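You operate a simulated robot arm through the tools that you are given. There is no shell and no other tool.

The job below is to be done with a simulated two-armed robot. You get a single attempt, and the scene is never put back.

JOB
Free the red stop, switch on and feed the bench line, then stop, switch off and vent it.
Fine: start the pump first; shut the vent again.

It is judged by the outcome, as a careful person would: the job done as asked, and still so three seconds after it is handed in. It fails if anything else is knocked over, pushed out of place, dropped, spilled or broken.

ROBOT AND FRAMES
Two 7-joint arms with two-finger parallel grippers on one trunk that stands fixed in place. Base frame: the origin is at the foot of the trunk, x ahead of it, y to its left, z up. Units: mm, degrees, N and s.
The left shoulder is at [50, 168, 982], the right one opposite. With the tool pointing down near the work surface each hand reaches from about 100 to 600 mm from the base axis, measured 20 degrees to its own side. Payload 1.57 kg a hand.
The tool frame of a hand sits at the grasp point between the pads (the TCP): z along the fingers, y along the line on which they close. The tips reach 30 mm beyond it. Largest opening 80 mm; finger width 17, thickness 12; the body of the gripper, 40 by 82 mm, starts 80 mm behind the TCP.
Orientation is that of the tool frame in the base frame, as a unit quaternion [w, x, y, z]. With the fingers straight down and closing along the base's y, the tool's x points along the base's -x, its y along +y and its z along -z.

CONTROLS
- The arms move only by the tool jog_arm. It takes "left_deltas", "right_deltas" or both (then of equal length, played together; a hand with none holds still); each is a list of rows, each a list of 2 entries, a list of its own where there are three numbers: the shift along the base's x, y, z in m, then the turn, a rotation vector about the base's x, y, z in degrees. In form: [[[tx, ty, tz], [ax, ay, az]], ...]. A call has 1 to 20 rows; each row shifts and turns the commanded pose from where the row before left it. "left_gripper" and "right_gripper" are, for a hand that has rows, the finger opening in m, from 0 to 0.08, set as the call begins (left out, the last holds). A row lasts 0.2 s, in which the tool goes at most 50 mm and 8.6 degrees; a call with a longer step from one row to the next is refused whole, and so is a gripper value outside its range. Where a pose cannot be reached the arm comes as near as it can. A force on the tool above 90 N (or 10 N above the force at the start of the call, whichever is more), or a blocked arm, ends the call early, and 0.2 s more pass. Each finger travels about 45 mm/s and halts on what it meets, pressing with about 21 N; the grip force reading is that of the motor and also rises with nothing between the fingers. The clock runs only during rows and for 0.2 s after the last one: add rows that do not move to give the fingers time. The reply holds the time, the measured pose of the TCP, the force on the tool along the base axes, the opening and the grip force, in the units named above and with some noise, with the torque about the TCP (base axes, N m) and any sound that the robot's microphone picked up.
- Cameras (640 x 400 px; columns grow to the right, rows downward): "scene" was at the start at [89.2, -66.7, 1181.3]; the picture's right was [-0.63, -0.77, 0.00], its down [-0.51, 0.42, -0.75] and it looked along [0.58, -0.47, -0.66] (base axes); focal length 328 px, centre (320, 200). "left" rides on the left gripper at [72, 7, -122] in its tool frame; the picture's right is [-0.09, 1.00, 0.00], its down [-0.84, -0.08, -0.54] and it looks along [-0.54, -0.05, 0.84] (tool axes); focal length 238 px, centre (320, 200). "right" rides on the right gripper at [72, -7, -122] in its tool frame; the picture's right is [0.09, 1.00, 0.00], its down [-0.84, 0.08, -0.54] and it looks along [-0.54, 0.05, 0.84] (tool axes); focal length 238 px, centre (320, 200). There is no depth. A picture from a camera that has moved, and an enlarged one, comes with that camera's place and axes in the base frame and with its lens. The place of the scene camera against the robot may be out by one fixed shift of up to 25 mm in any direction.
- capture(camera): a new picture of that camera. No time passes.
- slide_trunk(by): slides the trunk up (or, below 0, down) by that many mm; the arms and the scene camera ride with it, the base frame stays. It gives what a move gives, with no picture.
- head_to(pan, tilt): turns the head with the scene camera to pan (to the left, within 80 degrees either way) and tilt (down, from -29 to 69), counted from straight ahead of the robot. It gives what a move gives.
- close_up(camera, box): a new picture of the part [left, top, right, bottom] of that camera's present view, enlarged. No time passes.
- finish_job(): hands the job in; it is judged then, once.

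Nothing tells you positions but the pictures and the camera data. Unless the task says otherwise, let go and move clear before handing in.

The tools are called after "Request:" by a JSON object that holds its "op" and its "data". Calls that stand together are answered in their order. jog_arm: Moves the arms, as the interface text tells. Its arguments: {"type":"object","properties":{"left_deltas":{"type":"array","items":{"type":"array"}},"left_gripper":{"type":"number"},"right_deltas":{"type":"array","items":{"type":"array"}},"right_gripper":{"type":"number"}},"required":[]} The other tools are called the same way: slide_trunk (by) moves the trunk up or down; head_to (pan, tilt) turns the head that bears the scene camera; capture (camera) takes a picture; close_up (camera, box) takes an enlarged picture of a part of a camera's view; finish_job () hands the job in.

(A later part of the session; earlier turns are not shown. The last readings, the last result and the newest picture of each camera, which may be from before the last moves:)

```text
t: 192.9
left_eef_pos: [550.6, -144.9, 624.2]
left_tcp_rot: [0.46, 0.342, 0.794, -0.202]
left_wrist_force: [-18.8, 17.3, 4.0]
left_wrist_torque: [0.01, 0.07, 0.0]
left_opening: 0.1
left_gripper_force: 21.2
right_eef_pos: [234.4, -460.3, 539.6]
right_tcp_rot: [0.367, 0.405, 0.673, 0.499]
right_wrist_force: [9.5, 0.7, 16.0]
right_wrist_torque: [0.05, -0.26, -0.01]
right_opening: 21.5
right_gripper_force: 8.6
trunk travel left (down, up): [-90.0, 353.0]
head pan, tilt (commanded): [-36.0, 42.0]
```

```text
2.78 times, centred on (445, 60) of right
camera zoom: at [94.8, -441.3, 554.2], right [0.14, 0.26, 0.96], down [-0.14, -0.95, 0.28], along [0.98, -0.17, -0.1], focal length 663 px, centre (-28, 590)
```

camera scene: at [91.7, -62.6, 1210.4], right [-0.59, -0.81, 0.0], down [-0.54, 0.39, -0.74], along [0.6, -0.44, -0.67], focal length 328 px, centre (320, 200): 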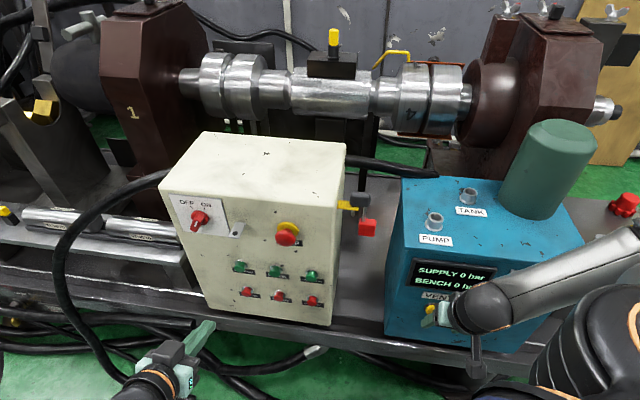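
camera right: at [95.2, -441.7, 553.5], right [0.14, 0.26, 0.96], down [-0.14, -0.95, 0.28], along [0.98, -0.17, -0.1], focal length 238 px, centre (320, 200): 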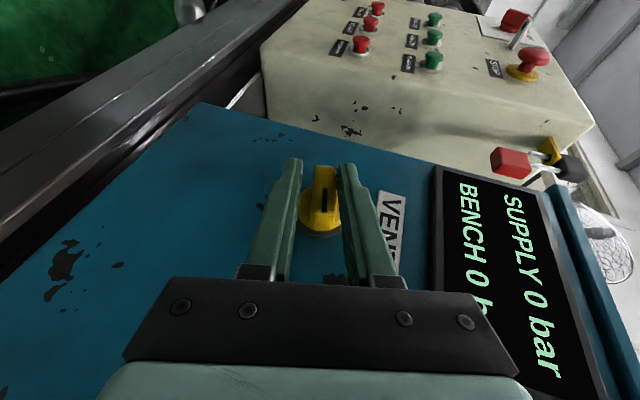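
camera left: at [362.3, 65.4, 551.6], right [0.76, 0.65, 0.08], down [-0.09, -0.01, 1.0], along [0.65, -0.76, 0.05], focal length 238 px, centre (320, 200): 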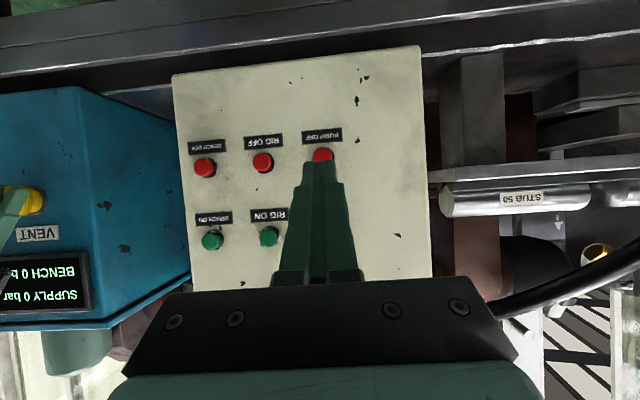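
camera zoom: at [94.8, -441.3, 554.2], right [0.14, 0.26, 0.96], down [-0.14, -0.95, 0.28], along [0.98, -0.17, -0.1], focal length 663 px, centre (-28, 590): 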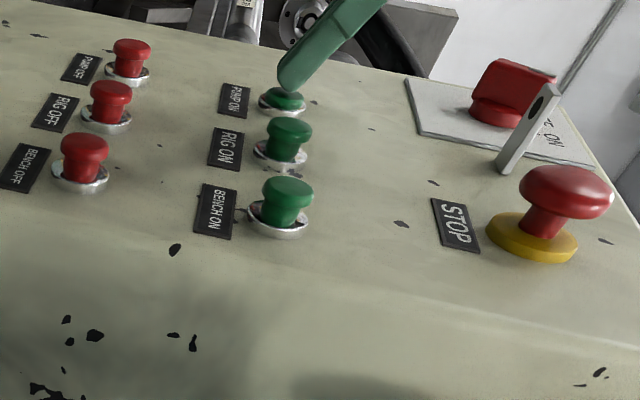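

From this side view the button is plainly flush with its collar and the stop is fully out. While it's pressed I'll hold it for several seconds in case it needs a long press.

Request:
{"op": "jog_arm", "data": {"left_deltas": [[[0, 0, 0], [0, 0, 0]], [[0, 0, 0], [0, 0, 0]], [[0, 0, 0], [0, 0, 0]], [[0, 0, 0], [0, 0, 0]], [[0, 0, 0], [0, 0, 0]], [[0, 0, 0], [0, 0, 0]], [[0, 0, 0], [0, 0, 0]], [[0, 0, 0], [0, 0, 0]], [[0, 0, 0], [0, 0, 0]], [[0, 0, 0], [0, 0, 0]], [[0, 0, 0], [0, 0, 0]], [[0, 0, 0], [0, 0, 0]], [[0, 0, 0], [0, 0, 0]], [[0, 0, 0], [0, 0, 0]], [[0, 0, 0], [0, 0, 0]], [[0, 0, 0], [0, 0, 0]], [[0, 0, 0], [0, 0, 0]], [[0, 0, 0], [0, 0, 0]], [[0, 0, 0], [0, 0, 0]], [[0, 0, 0], [0, 0, 0]]]}}

Request:
{"op": "close_up", "data": {"camera": "scene", "box": [390, 230, 540, 350]}}

Request:
{"op": "close_up", "data": {"camera": "right", "box": [470, 0, 620, 120]}}

```text
t: 197.1
left_eef_pos: [549.9, -143.5, 624.5]
left_tcp_rot: [0.461, 0.341, 0.794, -0.2]
left_wrist_force: [-23.7, 20.7, -1.8]
left_wrist_torque: [0.16, 0.28, -0.05]
left_opening: 0.1
left_gripper_force: 21.0
right_eef_pos: [233.8, -460.5, 539.4]
right_tcp_rot: [0.368, 0.404, 0.674, 0.497]
right_wrist_force: [8.0, 7.0, 15.0]
right_wrist_torque: [-0.02, -0.28, 0.02]
right_opening: 21.9
right_gripper_force: 8.9
trunk travel left (down, up): [-90.0, 353.0]
head pan, tilt (commanded): [-36.0, 42.0]
```

```text
3.33 times, centred on (465, 290) of scene
camera zoom: at [90.6, -60.5, 1120.7], right [-0.59, -0.81, 0.0], down [-0.54, 0.39, -0.74], along [0.6, -0.44, -0.67], focal length 1095 px, centre (-163, -100)
```

zoom: 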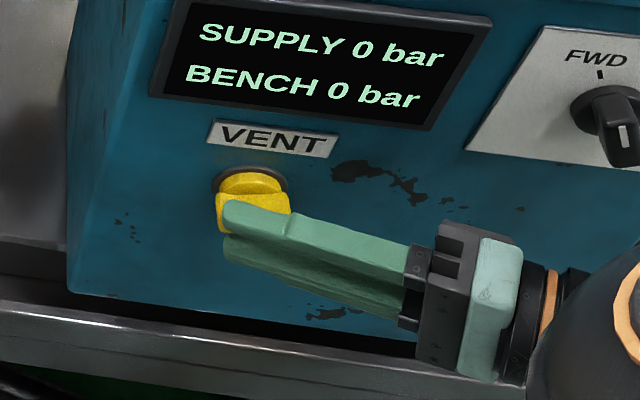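

```text
3.33 times, centred on (545, 60) of right
camera zoom: at [94.7, -441.1, 554.2], right [0.14, 0.26, 0.95], down [-0.13, -0.95, 0.28], along [0.98, -0.17, -0.1], focal length 794 px, centre (-430, 667)
```

zoom: 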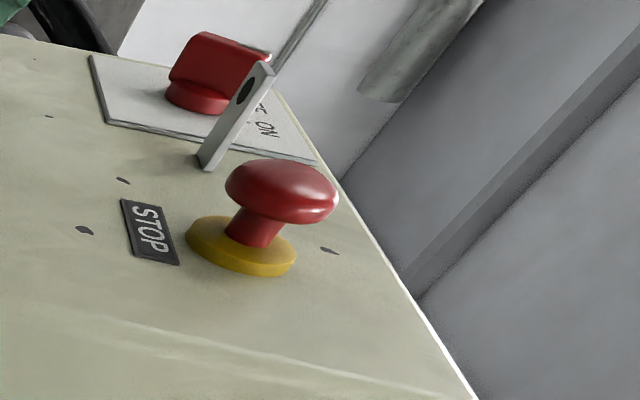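

No effect. Physically everything upstream is right, so perhaps this unit simply shows supply only once a line is drawing on it. I'll let go of PUMP ON and put the vent back to its original upright position before going on.

Request:
{"op": "jog_arm", "data": {"left_deltas": [[[-0.0034, 0.0036, 0], [0, 0, 0]], [[-0.0089, 0.0095, 0], [0, 0, 0]], [[-0.0089, 0.0095, 0], [0, 0, 0]], [[-0.0137, 0.0145, 0], [0, 0, 0]], [[0, 0, 0], [0, 0, 0]]]}}

Request:
{"op": "jog_arm", "data": {"right_deltas": [[[0.0002, 0.0001, 0.0019], [-5.147, 5.456, 0]], [[0.0003, 0.0002, 0.0018], [-5.147, 5.456, 0]], [[0.0004, 0.0003, 0.00174], [-5.147, 5.456, 0]], [[0.0005, 0.0004, 0.00157], [-5.147, 5.456, 0]], [[0.00114, 0.00108, 0.00138], [-5.147, 5.456, 0]], [[0.00127, 0.00119, 0.00116], [-5.147, 5.456, 0]], [[0, 0, 0], [0, 0, 0]]]}}

Request:
{"op": "jog_arm", "data": {"right_deltas": [[[0.00137, 0.00129, 0.00093], [-5.147, 5.456, 0]], [[0.00144, 0.00136, 0.00067], [-5.147, 5.456, 0]], [[0.00149, 0.00141, 0.00041], [-5.147, 5.456, 0]], [[0.00152, 0.00143, 0.00014], [-5.147, 5.456, 0]], [[0, 0, 0], [0, 0, 0]]]}}

Request:
{"op": "capture", "data": {"camera": "right"}}

```text
t: 198.3
left_eef_pos: [515.4, -107.4, 625.1]
left_tcp_rot: [0.461, 0.342, 0.794, -0.201]
left_wrist_force: [0.3, -0.6, -0.1]
left_wrist_torque: [0.01, -0.01, 0.0]
left_opening: 0.0
left_gripper_force: 21.4
right_eef_pos: [233.9, -460.0, 538.6]
right_tcp_rot: [0.366, 0.405, 0.674, 0.498]
right_wrist_force: [2.6, 9.6, 17.0]
right_wrist_torque: [-0.07, -0.34, 0.09]
right_opening: 22.5
right_gripper_force: 9.4
trunk travel left (down, up): [-90.0, 353.0]
head pan, tilt (commanded): [-36.0, 42.0]
```

```text
t: 199.9
left_eef_pos: [515.7, -108.6, 624.2]
left_tcp_rot: [0.46, 0.342, 0.795, -0.201]
left_wrist_force: [0.2, -0.7, 0.5]
left_wrist_torque: [0.01, -0.01, -0.02]
left_opening: 0.0
left_gripper_force: 21.2
right_eef_pos: [239.9, -458.1, 548.1]
right_tcp_rot: [0.257, 0.416, 0.856, 0.168]
right_wrist_force: [9.5, 5.8, 7.7]
right_wrist_torque: [0.02, -0.16, 0.41]
right_opening: 16.0
right_gripper_force: 25.4
trunk travel left (down, up): [-90.0, 353.0]
head pan, tilt (commanded): [-36.0, 42.0]
```

```text
t: 200.4
left_eef_pos: [515.6, -109.8, 624.7]
left_tcp_rot: [0.459, 0.344, 0.794, -0.2]
left_wrist_force: [1.1, 0.7, 0.7]
left_wrist_torque: [0.04, -0.03, 0.04]
left_opening: 0.2
left_gripper_force: 20.8
right_eef_pos: [252.6, -466.7, 566.0]
right_tcp_rot: [0.24, 0.423, 0.867, 0.107]
right_wrist_force: [-18.5, -18.2, -15.4]
right_wrist_torque: [-0.79, 0.19, -0.16]
right_opening: 32.5
right_gripper_force: 15.1
right hand out of reach, approached as far as the arm can: row 1
trunk travel left (down, up): [-90.0, 353.0]
head pan, tilt (commanded): [-36.0, 42.0]
stopped in row 2 (right hand): the force on the tool passed its limit at 103 N (the readings are from after the stop); the commanded pose is now the measured one
```

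```text
taken
camera right: at [149.4, -411.5, 642.1], right [0.63, 0.69, 0.36], down [0.22, -0.6, 0.77], along [0.74, -0.41, -0.53], focal length 238 px, centre (320, 200)
```

right: 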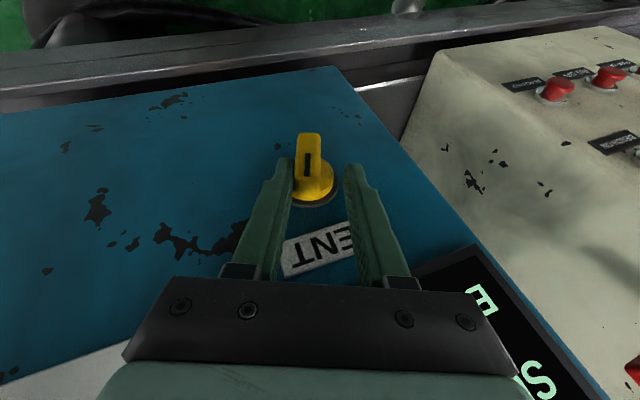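

The arm jerked at a reach limit and slipped off the bar. I'll open the fingers, back straight away from the face and check the vent and the unit.

Request:
{"op": "jog_arm", "data": {"right_deltas": [[[-0.0069, 0.0073, 0], [0, 0, 0]], [[-0.0103, 0.0109, 0], [0, 0, 0]], [[-0.0103, 0.0109, 0], [0, 0, 0]], [[0, 0, 0], [0, 0, 0]]], "right_gripper": 0.05}}

Request:
{"op": "capture", "data": {"camera": "right"}}

Request:
{"op": "capture", "data": {"camera": "scene"}}

Request:
{"op": "close_up", "data": {"camera": "scene", "box": [390, 230, 540, 350]}}

```text
t: 201.4
left_eef_pos: [516.2, -109.0, 624.0]
left_tcp_rot: [0.461, 0.343, 0.794, -0.202]
left_wrist_force: [0.6, -0.6, 0.0]
left_wrist_torque: [-0.02, -0.04, -0.01]
left_opening: 0.1
left_gripper_force: 21.6
right_eef_pos: [231.9, -432.9, 568.4]
right_tcp_rot: [0.246, 0.419, 0.866, 0.115]
right_wrist_force: [-0.5, 0.1, 0.2]
right_wrist_torque: [0.0, 0.0, 0.02]
right_opening: 49.9
right_gripper_force: 0.1
trunk travel left (down, up): [-90.0, 353.0]
head pan, tilt (commanded): [-36.0, 42.0]
```

```text
taken
camera right: at [125.8, -377.7, 644.6], right [0.62, 0.69, 0.37], down [0.21, -0.6, 0.77], along [0.76, -0.4, -0.52], focal length 238 px, centre (320, 200)
```

right: 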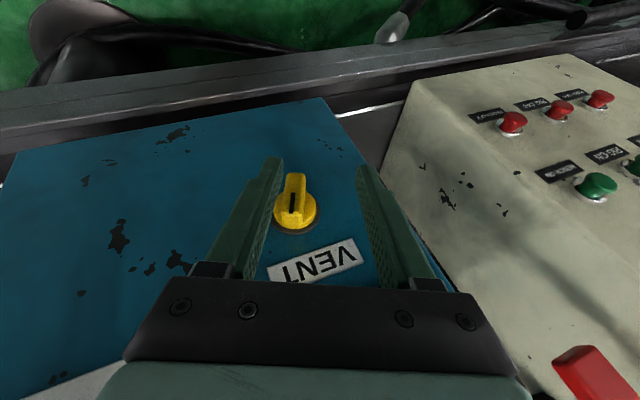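

```text
taken
camera scene: at [91.8, -62.6, 1120.4], right [-0.59, -0.81, 0.0], down [-0.54, 0.39, -0.74], along [0.6, -0.44, -0.67], focal length 328 px, centre (320, 200)
```

scene: 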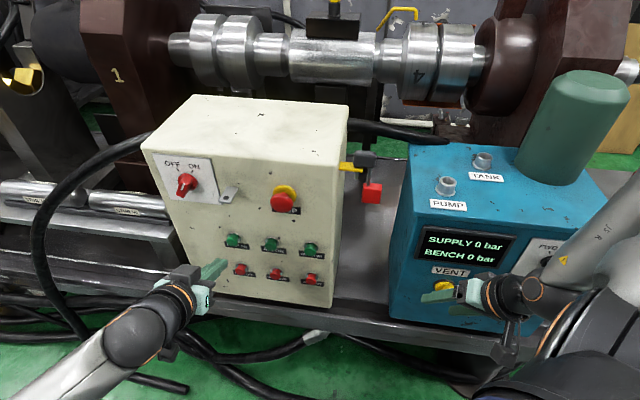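

```text
3.33 times, centred on (465, 290) of scene
camera zoom: at [91.8, -62.6, 1120.4], right [-0.59, -0.81, 0.0], down [-0.54, 0.39, -0.74], along [0.6, -0.44, -0.67], focal length 1095 px, centre (-163, -100)
```

zoom: 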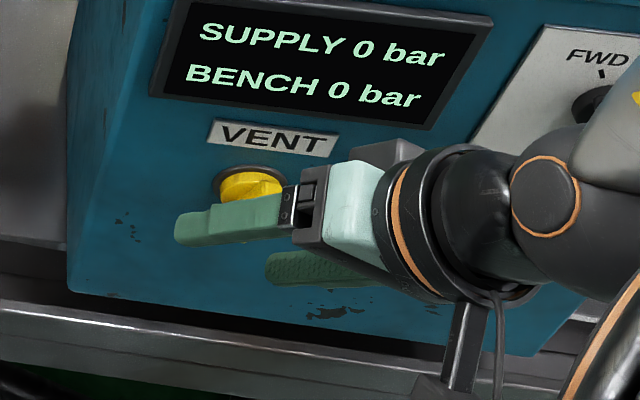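

Request:
{"op": "close_up", "data": {"camera": "right", "box": [240, 150, 380, 290]}}

```text
2.86 times, centred on (310, 220) of right
camera zoom: at [125.8, -377.7, 644.6], right [0.62, 0.69, 0.37], down [0.21, -0.6, 0.77], along [0.76, -0.4, -0.52], focal length 681 px, centre (349, 143)
```

zoom: 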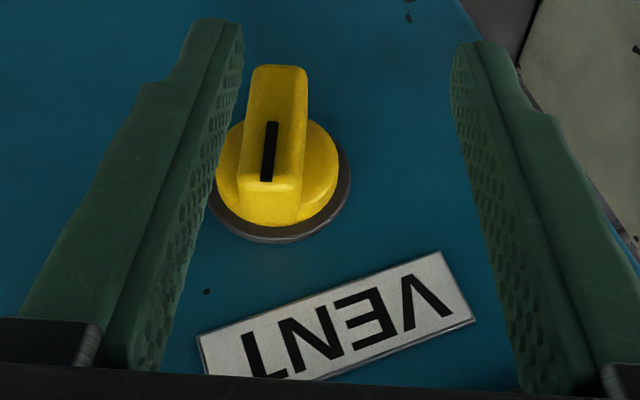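

The unit is unmoved; the vent is about 30° off upright. I'll straighten the right hand in free space, then push the bar's top end back to its upright end stop.

Request:
{"op": "jog_arm", "data": {"right_deltas": [[[-0.0046, 0.0048, 0.01], [-5.2, 6.1, 0.2]], [[-0.0046, 0.0048, 0.01], [-5.2, 6.1, 0.2]], [[-0.0046, 0.0048, 0.01], [-5.2, 6.1, 0.2]], [[0, 0, 0], [0, 0, 0]]], "right_gripper": 0.0}}

Request:
{"op": "capture", "data": {"camera": "right"}}

```text
t: 202.4
left_eef_pos: [515.1, -108.9, 625.0]
left_tcp_rot: [0.46, 0.343, 0.794, -0.201]
left_wrist_force: [-0.3, 0.5, 0.0]
left_wrist_torque: [0.02, 0.02, 0.03]
left_opening: 0.1
left_gripper_force: 20.4
right_eef_pos: [218.1, -417.8, 598.6]
right_tcp_rot: [0.158, 0.39, 0.904, -0.072]
right_wrist_force: [1.0, 0.3, -0.3]
right_wrist_torque: [0.02, 0.03, -0.02]
right_opening: 0.2
right_gripper_force: 20.9
trunk travel left (down, up): [-90.0, 353.0]
head pan, tilt (commanded): [-36.0, 42.0]
```

```text
taken
camera right: at [139.3, -341.6, 686.9], right [0.67, 0.74, -0.04], down [0.47, -0.38, 0.8], along [0.58, -0.55, -0.61], focal length 238 px, centre (320, 200)
```

right: 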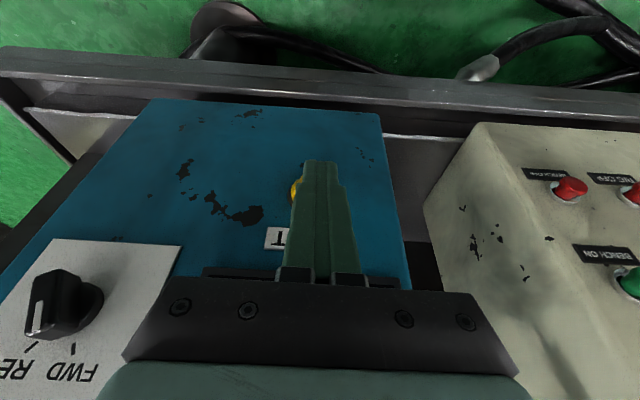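

Request:
{"op": "close_up", "data": {"camera": "right", "box": [0, 230, 190, 390]}}

Request:
{"op": "close_up", "data": {"camera": "right", "box": [230, 140, 380, 280]}}

```text
2.50 times, centred on (95, 310) of right
camera zoom: at [139.3, -341.6, 686.9], right [0.67, 0.74, -0.04], down [0.47, -0.38, 0.8], along [0.58, -0.55, -0.61], focal length 596 px, centre (882, -75)
```

zoom: 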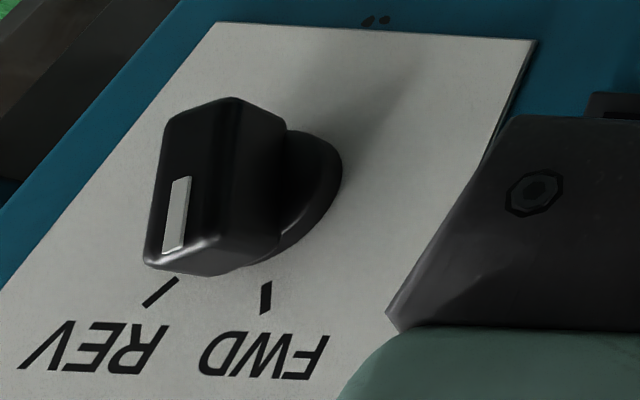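

```text
2.86 times, centred on (305, 210) of right
camera zoom: at [139.3, -341.6, 686.9], right [0.67, 0.74, -0.04], down [0.47, -0.38, 0.8], along [0.58, -0.55, -0.61], focal length 681 px, centre (363, 171)
```

zoom: 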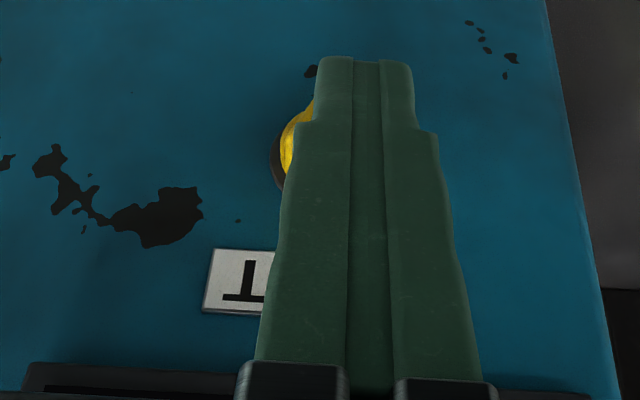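

Request:
{"op": "jog_arm", "data": {"right_deltas": [[[-0.0145, -0.0137, -0.015], [0, 0, 0]], [[-0.0145, -0.0137, -0.015], [0, 0, 0]], [[0.0107, -0.0113, 0], [0, 0, 0]], [[0.0107, -0.0113, 0], [0, 0, 0]], [[0.0096, -0.0102, 0], [0, 0, 0]], [[0, 0, 0], [0, 0, 0]]]}}

Request:
{"op": "capture", "data": {"camera": "right"}}

```text
t: 203.8
left_eef_pos: [516.1, -108.2, 626.7]
left_tcp_rot: [0.461, 0.342, 0.794, -0.201]
left_wrist_force: [0.2, -0.9, 0.4]
left_wrist_torque: [-0.01, 0.02, 0.0]
left_opening: 0.2
left_gripper_force: 21.1
right_eef_pos: [219.7, -478.7, 567.8]
right_tcp_rot: [0.159, 0.39, 0.904, -0.072]
right_wrist_force: [0.5, 0.4, -0.5]
right_wrist_torque: [0.01, -0.01, -0.02]
right_opening: 0.1
right_gripper_force: 20.8
trunk travel left (down, up): [-90.0, 353.0]
head pan, tilt (commanded): [-36.0, 42.0]
```

```text
taken
camera right: at [141.3, -402.4, 657.3], right [0.67, 0.74, -0.04], down [0.47, -0.38, 0.8], along [0.58, -0.55, -0.6], focal length 238 px, centre (320, 200)
```

right: 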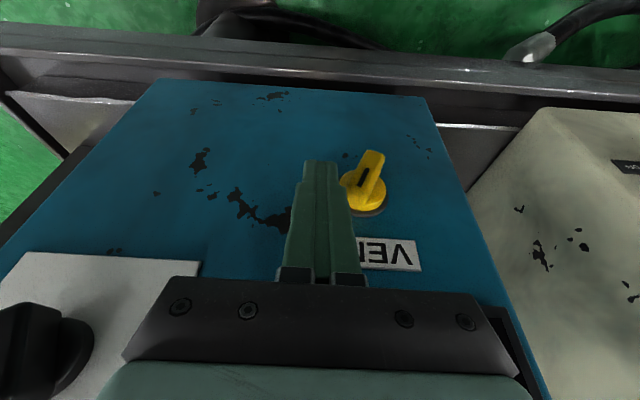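

Request:
{"op": "jog_arm", "data": {"right_deltas": [[[0.0029, 0.00275, 0], [0, 0, 0]], [[0.0029, 0.00275, 0], [0, 0, 0]], [[0.0029, 0.00275, 0], [0, 0, 0]], [[0.0022, 0.0021, 0], [0, 0, 0]]]}}

Request:
{"op": "close_up", "data": {"camera": "right", "box": [270, 120, 430, 280]}}

```text
t: 204.8
left_eef_pos: [515.3, -108.3, 624.7]
left_tcp_rot: [0.46, 0.343, 0.794, -0.201]
left_wrist_force: [-0.6, 0.0, -0.1]
left_wrist_torque: [-0.01, 0.0, 0.0]
left_opening: 0.0
left_gripper_force: 21.0
right_eef_pos: [230.6, -468.3, 568.0]
right_tcp_rot: [0.158, 0.391, 0.904, -0.073]
right_wrist_force: [-3.6, -5.3, 2.6]
right_wrist_torque: [-0.06, 0.0, -0.05]
right_opening: 0.0
right_gripper_force: 21.0
trunk travel left (down, up): [-90.0, 353.0]
head pan, tilt (commanded): [-36.0, 42.0]
```

```text
2.50 times, centred on (350, 200) of right
camera zoom: at [152.0, -391.9, 656.9], right [0.67, 0.74, -0.04], down [0.47, -0.38, 0.8], along [0.58, -0.55, -0.6], focal length 596 px, centre (245, 200)
```

zoom: 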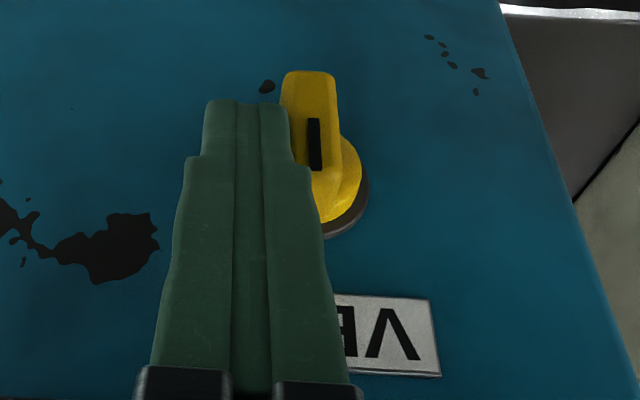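

Request:
{"op": "jog_arm", "data": {"right_deltas": [[[0.0015, 0.0014, 0], [0, 0, 0]], [[0.0015, 0.0014, 0], [0, 0, 0]]]}}

Request:
{"op": "close_up", "data": {"camera": "right", "box": [270, 120, 430, 280]}}

```text
t: 205.4
left_eef_pos: [515.4, -108.6, 624.9]
left_tcp_rot: [0.46, 0.344, 0.794, -0.201]
left_wrist_force: [-0.6, -0.6, 0.3]
left_wrist_torque: [0.01, -0.01, -0.03]
left_opening: 0.1
left_gripper_force: 20.9
right_eef_pos: [231.9, -468.1, 568.5]
right_tcp_rot: [0.158, 0.393, 0.903, -0.075]
right_wrist_force: [-14.6, -18.3, 2.1]
right_wrist_torque: [-0.4, 0.26, -0.14]
right_opening: 0.0
right_gripper_force: 20.7
trunk travel left (down, up): [-90.0, 353.0]
head pan, tilt (commanded): [-36.0, 42.0]
```

```text
2.50 times, centred on (350, 200) of right
camera zoom: at [153.0, -390.7, 657.0], right [0.67, 0.74, -0.04], down [0.47, -0.38, 0.8], along [0.57, -0.55, -0.6], focal length 596 px, centre (245, 200)
```

zoom: 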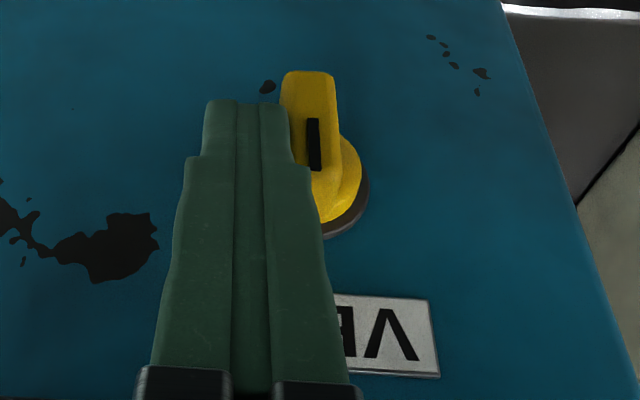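

The vent is back against its original end stop, and this push method works well for it. I'll back the right hand off, move the left fingertips in front of BENCH ON, and line up carefully.

Request:
{"op": "jog_arm", "data": {"right_deltas": [[[-0.0073, -0.0069, 0], [0, 0, 0]], [[-0.0103, 0.0109, 0.01], [0, 0, 0]], [[-0.0103, 0.0109, 0.01], [0, 0, 0]], [[-0.0103, 0.0109, 0.01], [0, 0, 0]], [[0, 0, 0], [0, 0, 0]]]}}

Request:
{"op": "jog_arm", "data": {"left_deltas": [[[-0.0287, -0.0271, 0.0005], [0, 0, 0]], [[-0.0287, -0.0271, 0.0005], [0, 0, 0]], [[-0.0287, -0.0271, 0.0005], [0, 0, 0]], [[-0.0287, -0.0271, 0.0005], [0, 0, 0]], [[0, 0, 0], [0, 0, 0]]]}}

Request:
{"op": "capture", "data": {"camera": "left"}}

Request:
{"op": "capture", "data": {"camera": "scene"}}

```text
t: 206.7
left_eef_pos: [516.5, -108.4, 625.6]
left_tcp_rot: [0.461, 0.342, 0.794, -0.201]
left_wrist_force: [0.5, 0.5, 0.6]
left_wrist_torque: [0.02, 0.02, 0.0]
left_opening: 0.0
left_gripper_force: 20.7
right_eef_pos: [197.0, -438.6, 599.4]
right_tcp_rot: [0.159, 0.39, 0.904, -0.071]
right_wrist_force: [-0.5, -0.6, 0.3]
right_wrist_torque: [0.03, 0.0, -0.03]
right_opening: 0.0
right_gripper_force: 21.0
trunk travel left (down, up): [-90.0, 353.0]
head pan, tilt (commanded): [-36.0, 42.0]
```

```text
t: 207.8
left_eef_pos: [496.3, -126.4, 625.0]
left_tcp_rot: [0.462, 0.345, 0.791, -0.204]
left_wrist_force: [-0.6, 0.2, 1.1]
left_wrist_torque: [0.0, 0.02, 0.02]
left_opening: 0.0
left_gripper_force: 21.0
left hand out of reach, approached as far as the arm can: row 1, 2, 3, 4
right_eef_pos: [196.2, -439.4, 597.8]
right_tcp_rot: [0.158, 0.39, 0.904, -0.072]
right_wrist_force: [-0.3, 0.1, 0.1]
right_wrist_torque: [-0.01, 0.03, -0.01]
right_opening: 0.1
right_gripper_force: 21.5
trunk travel left (down, up): [-90.0, 353.0]
head pan, tilt (commanded): [-36.0, 42.0]
```

```text
taken
camera left: at [406.0, -17.7, 620.0], right [0.76, 0.64, 0.08], down [-0.1, 0.0, 1.0], along [0.64, -0.77, 0.06], focal length 238 px, centre (320, 200)
```

left: 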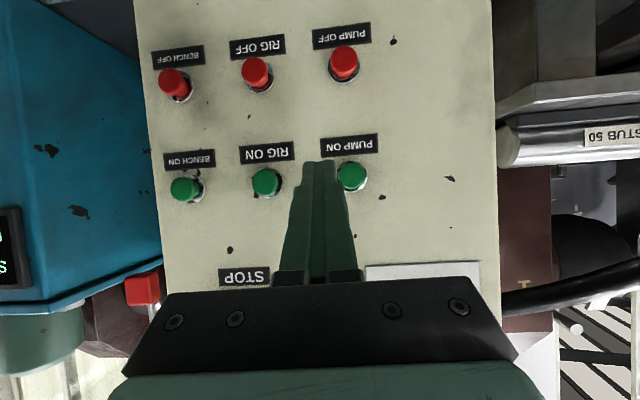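

```text
taken
camera scene: at [91.8, -62.6, 1120.4], right [-0.59, -0.81, 0.0], down [-0.54, 0.39, -0.74], along [0.6, -0.44, -0.67], focal length 328 px, centre (320, 200)
```

scene: 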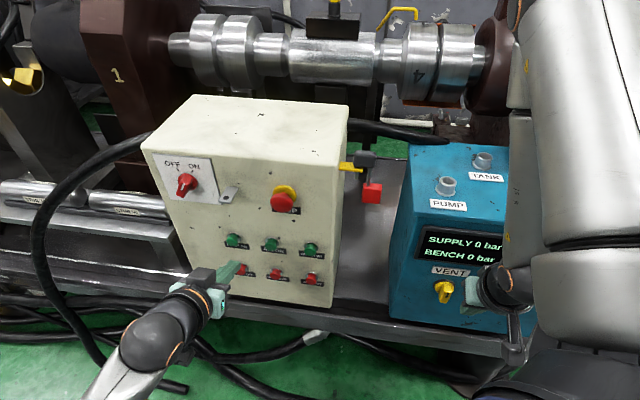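

The left arm is near its wrist singularity here. I'll tip the fingers to a steeper angle first, which keeps the wrist bent, and then go across to BENCH ON.

Request:
{"op": "jog_arm", "data": {"left_deltas": [[[-0.022, 0.0233, 0], [0, 0, 0]], [[0, 0, 0.005], [4.55, 4.29, 0]], [[0, 0, 0.005], [4.55, 4.29, 0]], [[0, 0, 0.005], [4.55, 4.29, 0]], [[0, 0, 0.005], [4.55, 4.29, 0]], [[0, 0, 0], [0, 0, 0]]]}}

Request:
{"op": "jog_arm", "data": {"left_deltas": [[[-0.0171, -0.0299, -0.001], [0, 0, 0]], [[-0.0171, -0.0299, -0.001], [0, 0, 0]], [[-0.0171, -0.0299, -0.001], [0, 0, 0]], [[-0.0171, -0.0299, -0.001], [0, 0, 0]], [[0, 0, 0], [0, 0, 0]]]}}

Request:
{"op": "capture", "data": {"camera": "left"}}

Request:
{"op": "capture", "data": {"camera": "scene"}}

```text
t: 209.2
left_eef_pos: [475.4, -95.7, 637.9]
left_tcp_rot: [0.278, 0.377, 0.875, -0.122]
left_wrist_force: [-0.6, 0.7, 0.1]
left_wrist_torque: [-0.02, -0.01, 0.01]
left_opening: 0.3
left_gripper_force: 21.0
left hand out of reach, approached as far as the arm can: row 1
right_eef_pos: [195.7, -438.9, 597.5]
right_tcp_rot: [0.158, 0.39, 0.904, -0.072]
right_wrist_force: [0.1, -0.8, 0.4]
right_wrist_torque: [-0.02, -0.01, -0.01]
right_opening: 0.2
right_gripper_force: 21.0
trunk travel left (down, up): [-90.0, 353.0]
head pan, tilt (commanded): [-36.0, 42.0]
```

```text
t: 210.4
left_eef_pos: [408.0, -215.2, 633.9]
left_tcp_rot: [0.278, 0.377, 0.875, -0.122]
left_wrist_force: [0.5, 0.2, 0.1]
left_wrist_torque: [-0.02, 0.01, -0.01]
left_opening: 0.0
left_gripper_force: 21.2
right_eef_pos: [195.0, -439.5, 597.7]
right_tcp_rot: [0.158, 0.39, 0.904, -0.071]
right_wrist_force: [0.3, 0.7, 0.6]
right_wrist_torque: [0.0, -0.03, 0.0]
right_opening: 0.0
right_gripper_force: 21.0
trunk travel left (down, up): [-90.0, 353.0]
head pan, tilt (commanded): [-36.0, 42.0]
```

```text
taken
camera left: at [324.7, -116.0, 690.4], right [0.78, 0.63, 0.05], down [0.2, -0.32, 0.93], along [0.6, -0.71, -0.37], focal length 238 px, centre (320, 200)
```

left: 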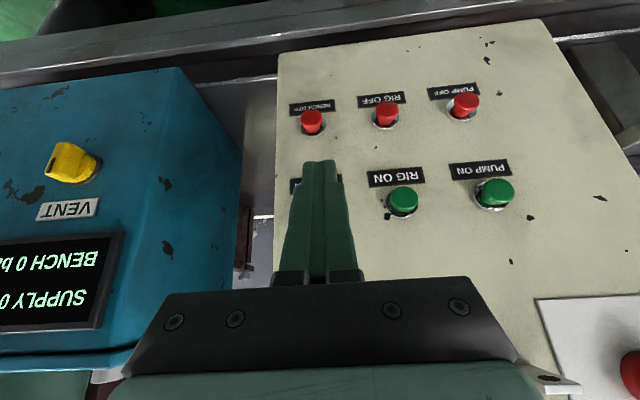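

```text
taken
camera scene: at [91.7, -62.7, 1120.4], right [-0.59, -0.81, 0.0], down [-0.54, 0.39, -0.74], along [0.6, -0.44, -0.67], focal length 328 px, centre (320, 200)
```

scene: 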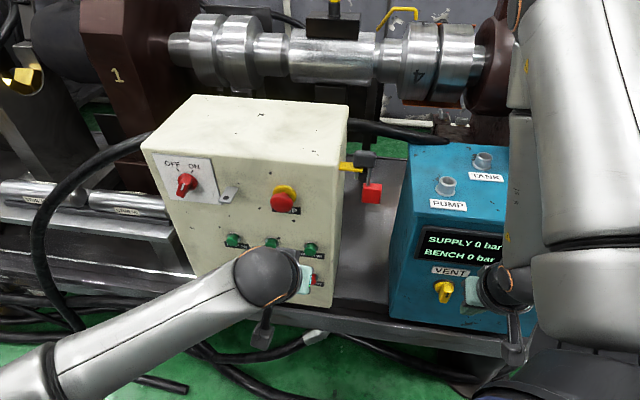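

I'm now well placed in front of BENCH ON. The pump has been commanded on first, so I'll press it slowly.

Request:
{"op": "jog_arm", "data": {"left_deltas": [[[-0.0051, -0.0048, 0.002], [0, 0, 0]], [[0.0085, -0.009, 0], [0, 0, 0]], [[0.0085, -0.009, 0], [0, 0, 0]], [[0.0085, -0.009, 0], [0, 0, 0]], [[0, 0, 0], [0, 0, 0]]]}}

Request:
{"op": "capture", "data": {"camera": "left"}}

Request:
{"op": "close_up", "data": {"camera": "right", "box": [380, 100, 640, 300]}}

```text
t: 211.7
left_eef_pos: [428.1, -246.0, 636.0]
left_tcp_rot: [0.278, 0.377, 0.875, -0.122]
left_wrist_force: [-0.1, 0.6, 0.9]
left_wrist_torque: [0.01, 0.0, 0.05]
left_opening: 0.3
left_gripper_force: 21.2
right_eef_pos: [195.0, -440.2, 597.6]
right_tcp_rot: [0.158, 0.391, 0.904, -0.072]
right_wrist_force: [0.1, -0.6, -0.1]
right_wrist_torque: [0.01, 0.0, 0.01]
right_opening: 0.0
right_gripper_force: 20.7
trunk travel left (down, up): [-90.0, 353.0]
head pan, tilt (commanded): [-36.0, 42.0]
```

```text
taken
camera left: at [345.5, -147.5, 692.6], right [0.78, 0.63, 0.05], down [0.2, -0.32, 0.93], along [0.6, -0.71, -0.37], focal length 238 px, centre (320, 200)
```

left: 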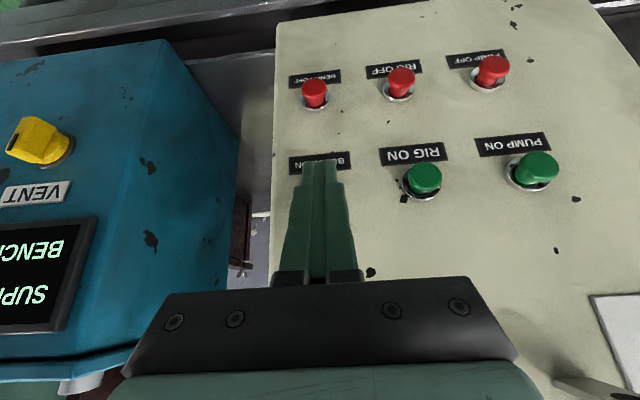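

```text
2.00 times, centred on (510, 200) of right
camera zoom: at [116.4, -362.8, 686.8], right [0.67, 0.75, -0.04], down [0.47, -0.38, 0.8], along [0.58, -0.55, -0.6], focal length 477 px, centre (-60, 200)
```

zoom: 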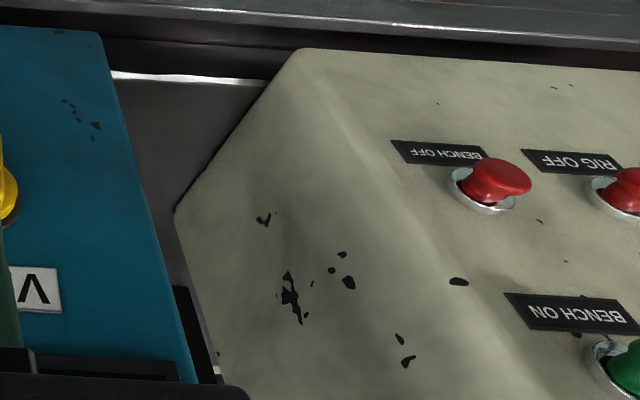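

Request:
{"op": "jog_arm", "data": {"left_deltas": [[[0.0027, -0.0029, 0], [0, 0, 0]], [[0.0021, -0.0022, 0], [0, 0, 0]], [[0.0014, -0.0015, 0], [0, 0, 0]]]}}

Request:
{"op": "jog_arm", "data": {"left_deltas": [[[0.0014, -0.0015, 0], [0, 0, 0]], [[0.0014, -0.0015, 0], [0, 0, 0]], [[0.0014, -0.0015, 0], [0, 0, 0]]]}}

Request:
{"op": "close_up", "data": {"camera": "scene", "box": [250, 210, 350, 290]}}

Request:
{"op": "close_up", "data": {"camera": "left", "box": [0, 100, 160, 340]}}

```text
t: 212.4
left_eef_pos: [435.1, -252.3, 635.9]
left_tcp_rot: [0.277, 0.377, 0.875, -0.122]
left_wrist_force: [0.1, -0.6, -0.6]
left_wrist_torque: [0.01, -0.01, 0.01]
left_opening: 0.0
left_gripper_force: 20.9
right_eef_pos: [196.0, -439.0, 598.2]
right_tcp_rot: [0.157, 0.39, 0.904, -0.072]
right_wrist_force: [0.6, -0.2, -0.2]
right_wrist_torque: [-0.01, 0.01, -0.02]
right_opening: 0.0
right_gripper_force: 20.6
trunk travel left (down, up): [-90.0, 353.0]
head pan, tilt (commanded): [-36.0, 42.0]
```

```text
t: 213.2
left_eef_pos: [438.0, -256.0, 635.3]
left_tcp_rot: [0.276, 0.377, 0.875, -0.122]
left_wrist_force: [-1.3, 3.2, -1.5]
left_wrist_torque: [0.08, 0.03, 0.04]
left_opening: 0.0
left_gripper_force: 20.6
right_eef_pos: [195.5, -438.9, 599.7]
right_tcp_rot: [0.159, 0.39, 0.904, -0.072]
right_wrist_force: [0.4, 0.9, 0.8]
right_wrist_torque: [0.01, 0.04, 0.01]
right_opening: 0.0
right_gripper_force: 20.8
trunk travel left (down, up): [-90.0, 353.0]
head pan, tilt (commanded): [-36.0, 42.0]
```

```text
5.00 times, centred on (300, 250) of scene
camera zoom: at [91.7, -62.5, 1120.4], right [-0.59, -0.81, 0.0], down [-0.54, 0.39, -0.74], along [0.6, -0.44, -0.67], focal length 1643 px, centre (420, -50)
```

zoom: 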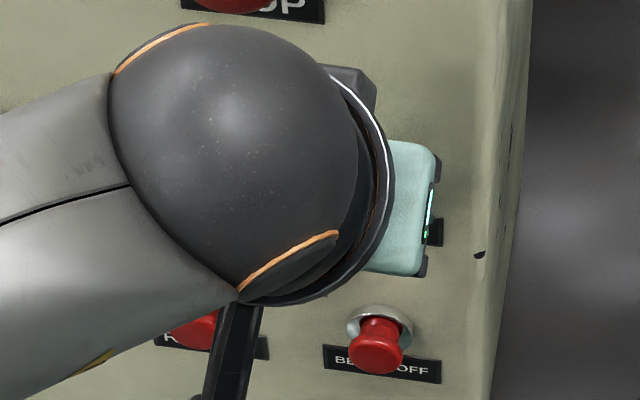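

```text
1.67 times, centred on (80, 220) of left
camera zoom: at [355.3, -158.3, 692.3], right [0.78, 0.63, 0.05], down [0.2, -0.32, 0.93], along [0.6, -0.71, -0.38], focal length 397 px, centre (720, 167)
```

zoom: 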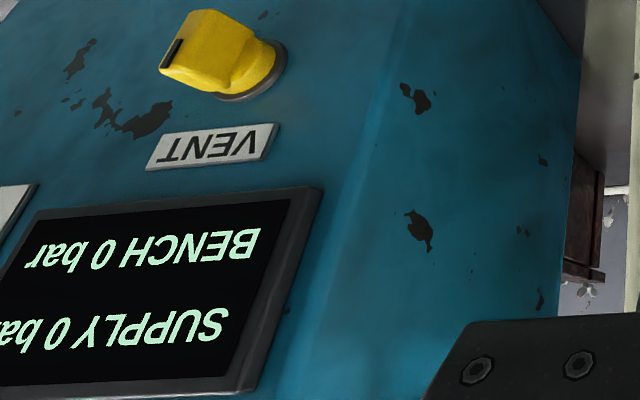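

Request:
{"op": "jog_arm", "data": {"left_deltas": [[[0.0014, -0.0015, 0], [0, 0, 0]], [[0.0014, -0.0015, 0], [0, 0, 0]]]}}

Request:
{"op": "jog_arm", "data": {"left_deltas": [[[0.0007, -0.0007, 0], [0, 0, 0]], [[0.0007, -0.0007, 0], [0, 0, 0]], [[0.0007, -0.0007, 0], [0, 0, 0]], [[0, 0, 0], [0, 0, 0]]]}}

Request:
{"op": "close_up", "data": {"camera": "left", "box": [0, 100, 160, 340]}}

Request:
{"op": "close_up", "data": {"camera": "left", "box": [260, 100, 400, 250]}}

```text
t: 213.8
left_eef_pos: [441.1, -260.5, 635.2]
left_tcp_rot: [0.277, 0.377, 0.875, -0.122]
left_wrist_force: [-2.3, 4.3, -0.2]
left_wrist_torque: [0.07, 0.06, 0.07]
left_opening: 0.0
left_gripper_force: 21.5
right_eef_pos: [195.0, -438.7, 597.7]
right_tcp_rot: [0.159, 0.389, 0.904, -0.071]
right_wrist_force: [0.0, 0.4, -0.4]
right_wrist_torque: [0.02, 0.02, -0.03]
right_opening: 0.0
right_gripper_force: 20.8
trunk travel left (down, up): [-90.0, 353.0]
head pan, tilt (commanded): [-36.0, 42.0]
```

```text
t: 214.8
left_eef_pos: [441.8, -260.6, 635.4]
left_tcp_rot: [0.276, 0.376, 0.876, -0.121]
left_wrist_force: [-22.3, 29.2, 7.7]
left_wrist_torque: [0.24, 0.55, 0.11]
left_opening: 0.0
left_gripper_force: 20.8
right_eef_pos: [194.5, -439.5, 599.7]
right_tcp_rot: [0.16, 0.39, 0.904, -0.072]
right_wrist_force: [-0.3, 0.0, 0.4]
right_wrist_torque: [0.0, -0.02, 0.0]
right_opening: 0.0
right_gripper_force: 20.7
trunk travel left (down, up): [-90.0, 353.0]
head pan, tilt (commanded): [-36.0, 42.0]
```

```text
1.67 times, centred on (80, 220) of left
camera zoom: at [358.9, -162.4, 692.6], right [0.78, 0.63, 0.05], down [0.2, -0.32, 0.92], along [0.6, -0.71, -0.38], focal length 397 px, centre (720, 167)
```

zoom: 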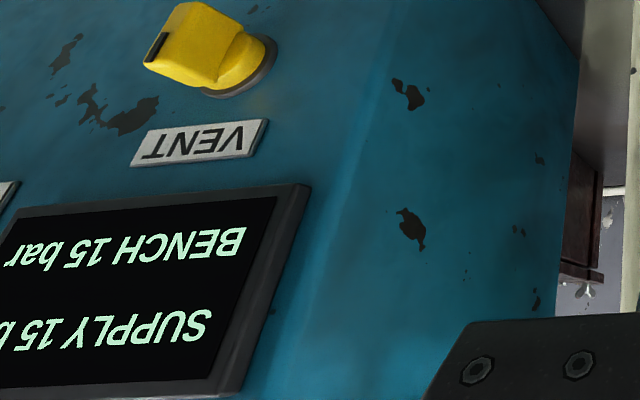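

```text
2.67 times, centred on (330, 175) of left
camera zoom: at [358.9, -162.4, 692.6], right [0.78, 0.63, 0.05], down [0.2, -0.32, 0.92], along [0.6, -0.71, -0.38], focal length 636 px, centre (293, 267)
```

zoom: 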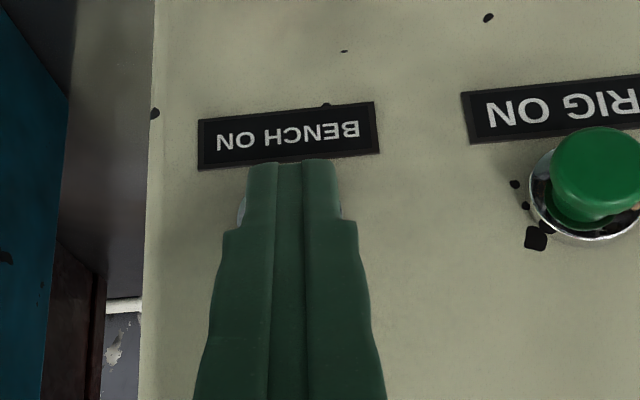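

That was it: SUPPLY and BENCH now read 15 bar. The pump had been running all along, and the unit only shows pressure once a line is fed. I'll release the button and watch it settle.

Request:
{"op": "jog_arm", "data": {"left_deltas": [[[-0.0034, 0.0036, 0], [0, 0, 0]], [[-0.0089, 0.0095, 0], [0, 0, 0]], [[-0.0089, 0.0095, 0], [0, 0, 0]], [[-0.0089, 0.0095, 0], [0, 0, 0]], [[0, 0, 0], [0, 0, 0]], [[0, 0, 0], [0, 0, 0]], [[0, 0, 0], [0, 0, 0]], [[0, 0, 0], [0, 0, 0]], [[0, 0, 0], [0, 0, 0]], [[0, 0, 0], [0, 0, 0]]]}}

Request:
{"op": "close_up", "data": {"camera": "scene", "box": [390, 220, 540, 320]}}

Request:
{"op": "capture", "data": {"camera": "left"}}

```text
t: 217.1
left_eef_pos: [413.4, -231.2, 636.1]
left_tcp_rot: [0.278, 0.377, 0.875, -0.122]
left_wrist_force: [-0.3, -0.1, -0.2]
left_wrist_torque: [0.03, 0.0, 0.01]
left_opening: 0.2
left_gripper_force: 21.3
right_eef_pos: [196.3, -439.4, 598.7]
right_tcp_rot: [0.158, 0.39, 0.904, -0.072]
right_wrist_force: [-0.7, 0.4, 0.4]
right_wrist_torque: [0.01, 0.01, 0.03]
right_opening: 0.0
right_gripper_force: 20.7
trunk travel left (down, up): [-90.0, 353.0]
head pan, tilt (commanded): [-36.0, 42.0]
```

```text
4.00 times, centred on (465, 270) of scene
camera zoom: at [91.8, -62.6, 1120.4], right [-0.59, -0.81, 0.0], down [-0.54, 0.39, -0.74], along [0.6, -0.44, -0.67], focal length 1314 px, centre (-260, -80)
```

zoom: 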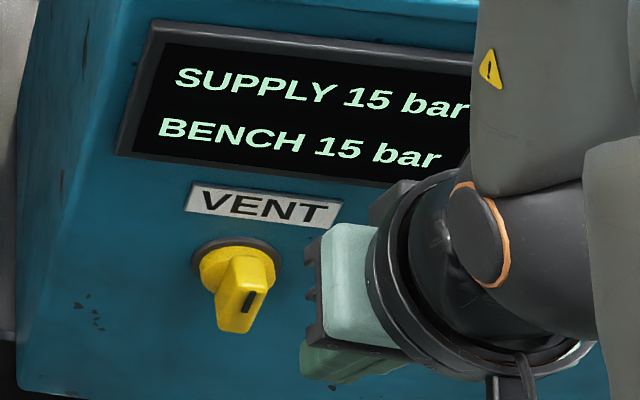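

```text
taken
camera left: at [330.4, -132.4, 692.4], right [0.78, 0.63, 0.05], down [0.2, -0.32, 0.93], along [0.6, -0.71, -0.37], focal length 238 px, centre (320, 200)
```

left: 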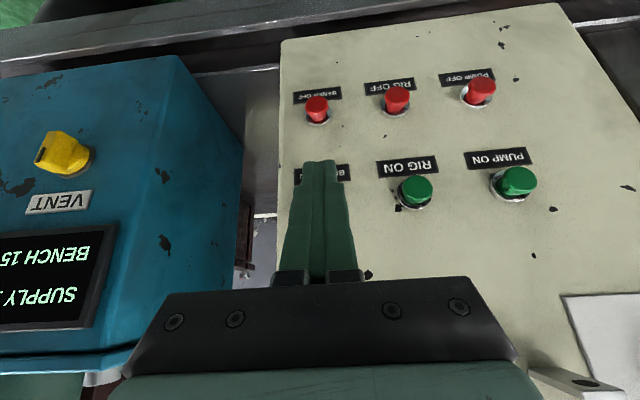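

The bench line is holding 15 bar. Now to shut down in order, I'll go down to BENCH OFF first.

Request:
{"op": "jog_arm", "data": {"left_deltas": [[[-0.0034, 0.0036, -0.0245], [0, 0, 0]], [[-0.0034, 0.0036, -0.0245], [0, 0, 0]], [[0, 0, -0.0245], [0, 0, 0]], [[0, 0, -0.0245], [0, 0, 0]], [[0, 0, 0], [0, 0, 0]]]}}

Request:
{"op": "capture", "data": {"camera": "left"}}

Request:
{"op": "capture", "data": {"camera": "scene"}}

```text
t: 218.2
left_eef_pos: [407.0, -223.8, 537.8]
left_tcp_rot: [0.278, 0.377, 0.875, -0.122]
left_wrist_force: [1.0, 0.2, -0.4]
left_wrist_torque: [0.0, 0.02, -0.01]
left_opening: 0.1
left_gripper_force: 20.8
right_eef_pos: [195.4, -439.2, 598.7]
right_tcp_rot: [0.158, 0.391, 0.904, -0.072]
right_wrist_force: [0.2, 0.8, 0.2]
right_wrist_torque: [0.05, 0.02, -0.05]
right_opening: 0.0
right_gripper_force: 20.9
trunk travel left (down, up): [-90.0, 353.0]
head pan, tilt (commanded): [-36.0, 42.0]
```

```text
taken
camera left: at [323.6, -124.9, 594.0], right [0.78, 0.63, 0.05], down [0.2, -0.32, 0.93], along [0.6, -0.71, -0.37], focal length 238 px, centre (320, 200)
```

left: 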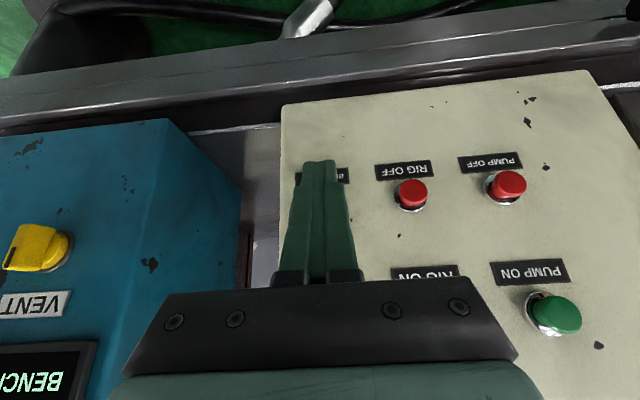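

```text
taken
camera scene: at [91.8, -62.6, 1120.4], right [-0.59, -0.81, 0.0], down [-0.54, 0.39, -0.74], along [0.6, -0.44, -0.67], focal length 328 px, centre (320, 200)
```

scene: 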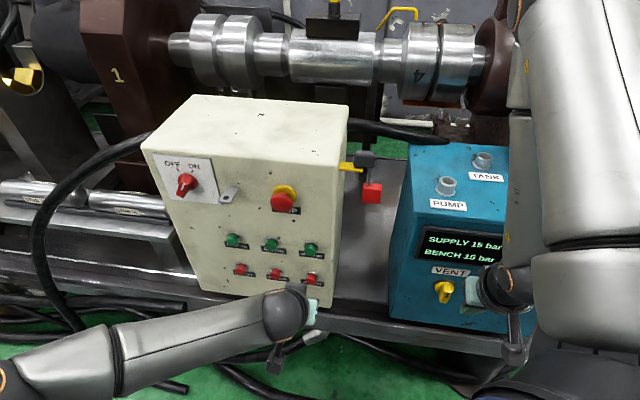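

Request:
{"op": "jog_arm", "data": {"left_deltas": [[[0.0087, -0.0092, 0], [0, 0, 0]], [[0.0087, -0.0092, 0], [0, 0, 0]], [[0.0087, -0.0092, 0], [0, 0, 0]], [[0.0027, -0.0029, 0], [0, 0, 0]], [[0.0014, -0.0015, 0], [0, 0, 0]]]}}

Request:
{"op": "jog_arm", "data": {"left_deltas": [[[0.0014, -0.0015, 0], [0, 0, 0]], [[0.0014, -0.0015, 0], [0, 0, 0]], [[0.0007, -0.0007, 0], [0, 0, 0]], [[0.0007, -0.0007, 0], [0, 0, 0]]]}}

Request:
{"op": "close_up", "data": {"camera": "scene", "box": [390, 220, 540, 320]}}

```text
t: 219.4
left_eef_pos: [435.1, -254.5, 536.3]
left_tcp_rot: [0.277, 0.376, 0.876, -0.121]
left_wrist_force: [-2.0, 0.4, -0.5]
left_wrist_torque: [0.03, 0.03, -0.04]
left_opening: 0.0
left_gripper_force: 20.4
right_eef_pos: [196.2, -438.4, 597.2]
right_tcp_rot: [0.158, 0.39, 0.904, -0.071]
right_wrist_force: [-0.3, 0.9, 0.1]
right_wrist_torque: [-0.01, -0.04, -0.01]
right_opening: 0.0
right_gripper_force: 20.9
trunk travel left (down, up): [-90.0, 353.0]
head pan, tilt (commanded): [-36.0, 42.0]
```

```text
t: 220.4
left_eef_pos: [442.5, -250.8, 537.2]
left_tcp_rot: [0.278, 0.375, 0.876, -0.119]
left_wrist_force: [-1.0, 2.0, 0.3]
left_wrist_torque: [0.06, 0.02, 0.03]
left_opening: 0.0
left_gripper_force: 20.8
left hand out of reach, approached as far as the arm can: row 3
right_eef_pos: [194.9, -439.0, 598.2]
right_tcp_rot: [0.159, 0.39, 0.904, -0.073]
right_wrist_force: [0.6, 0.1, 0.6]
right_wrist_torque: [0.02, 0.0, 0.01]
right_opening: 0.3
right_gripper_force: 21.3
trunk travel left (down, up): [-90.0, 353.0]
head pan, tilt (commanded): [-36.0, 42.0]
```

```text
4.00 times, centred on (465, 270) of scene
camera zoom: at [91.6, -62.5, 1120.4], right [-0.59, -0.81, 0.0], down [-0.54, 0.39, -0.74], along [0.6, -0.44, -0.67], focal length 1314 px, centre (-260, -80)
```

zoom: 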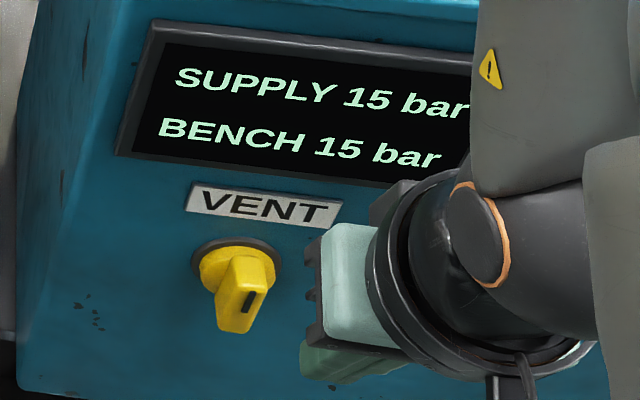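

Reach limit again at this height. I'll back off, raise the hand relative to the trunk, and lower the trunk a bit so the low buttons come within comfortable reach.

Request:
{"op": "jog_arm", "data": {"left_deltas": [[[-0.0089, 0.0095, 0], [0, 0, 0]], [[-0.0089, 0.0095, 0], [0, 0, 0]], [[-0.0138, 0.0035, 0.01], [0, 0, 0]], [[0, 0, 0.03], [0, 0, 0]], [[0, 0, 0.03], [0, 0, 0]], [[0, 0, 0], [0, 0, 0]]]}}

Request:
{"op": "slide_trunk", "data": {"by": -80}}

Request:
{"op": "capture", "data": {"camera": "left"}}

Request:
{"op": "capture", "data": {"camera": "right"}}

```text
t: 221.8
left_eef_pos: [406.4, -233.7, 608.2]
left_tcp_rot: [0.277, 0.377, 0.876, -0.121]
left_wrist_force: [0.3, -0.4, -0.3]
left_wrist_torque: [0.0, -0.01, -0.02]
left_opening: 0.1
left_gripper_force: 21.3
right_eef_pos: [195.1, -438.9, 596.4]
right_tcp_rot: [0.159, 0.39, 0.904, -0.072]
right_wrist_force: [0.0, 0.1, -0.3]
right_wrist_torque: [-0.01, 0.0, -0.04]
right_opening: 0.0
right_gripper_force: 21.4
trunk travel left (down, up): [-90.0, 353.0]
head pan, tilt (commanded): [-36.0, 42.0]
```

```text
t: 223.0
left_eef_pos: [410.0, -234.0, 529.2]
left_tcp_rot: [0.277, 0.377, 0.875, -0.121]
left_wrist_force: [0.1, -0.1, -0.1]
left_wrist_torque: [0.03, 0.01, 0.02]
left_opening: 0.1
left_gripper_force: 21.0
right_eef_pos: [195.5, -439.2, 517.6]
right_tcp_rot: [0.158, 0.39, 0.904, -0.072]
right_wrist_force: [-0.9, -0.2, 0.3]
right_wrist_torque: [0.0, -0.02, -0.01]
right_opening: 0.2
right_gripper_force: 20.4
trunk travel left (down, up): [-10.0, 433.0]
head pan, tilt (commanded): [-36.0, 42.0]
```

```text
taken
camera left: at [324.4, -135.2, 584.1], right [0.78, 0.63, 0.05], down [0.2, -0.32, 0.93], along [0.6, -0.71, -0.37], focal length 238 px, centre (320, 200)
```

left: 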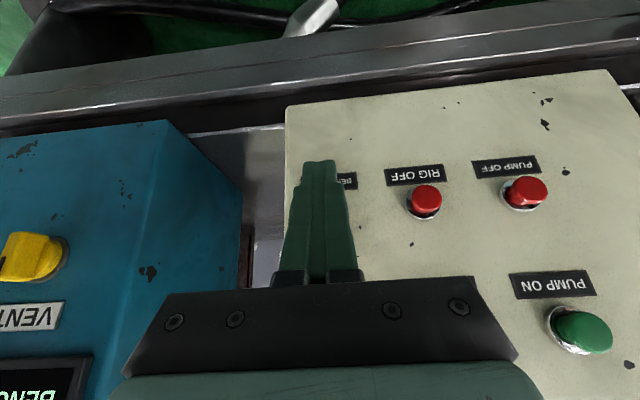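

```text
taken
camera right: at [116.4, -362.8, 606.9], right [0.67, 0.75, -0.04], down [0.47, -0.38, 0.8], along [0.58, -0.55, -0.6], focal length 238 px, centre (320, 200)
```

right: 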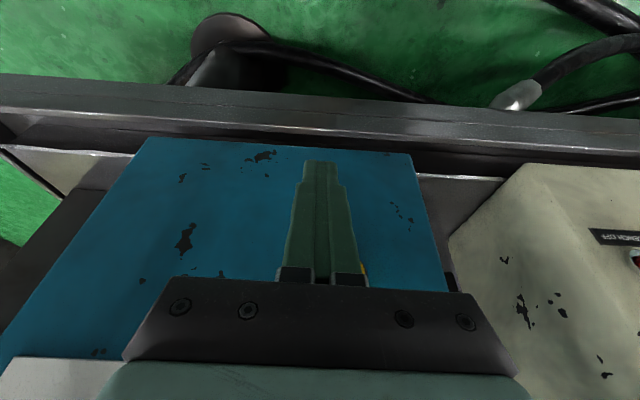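

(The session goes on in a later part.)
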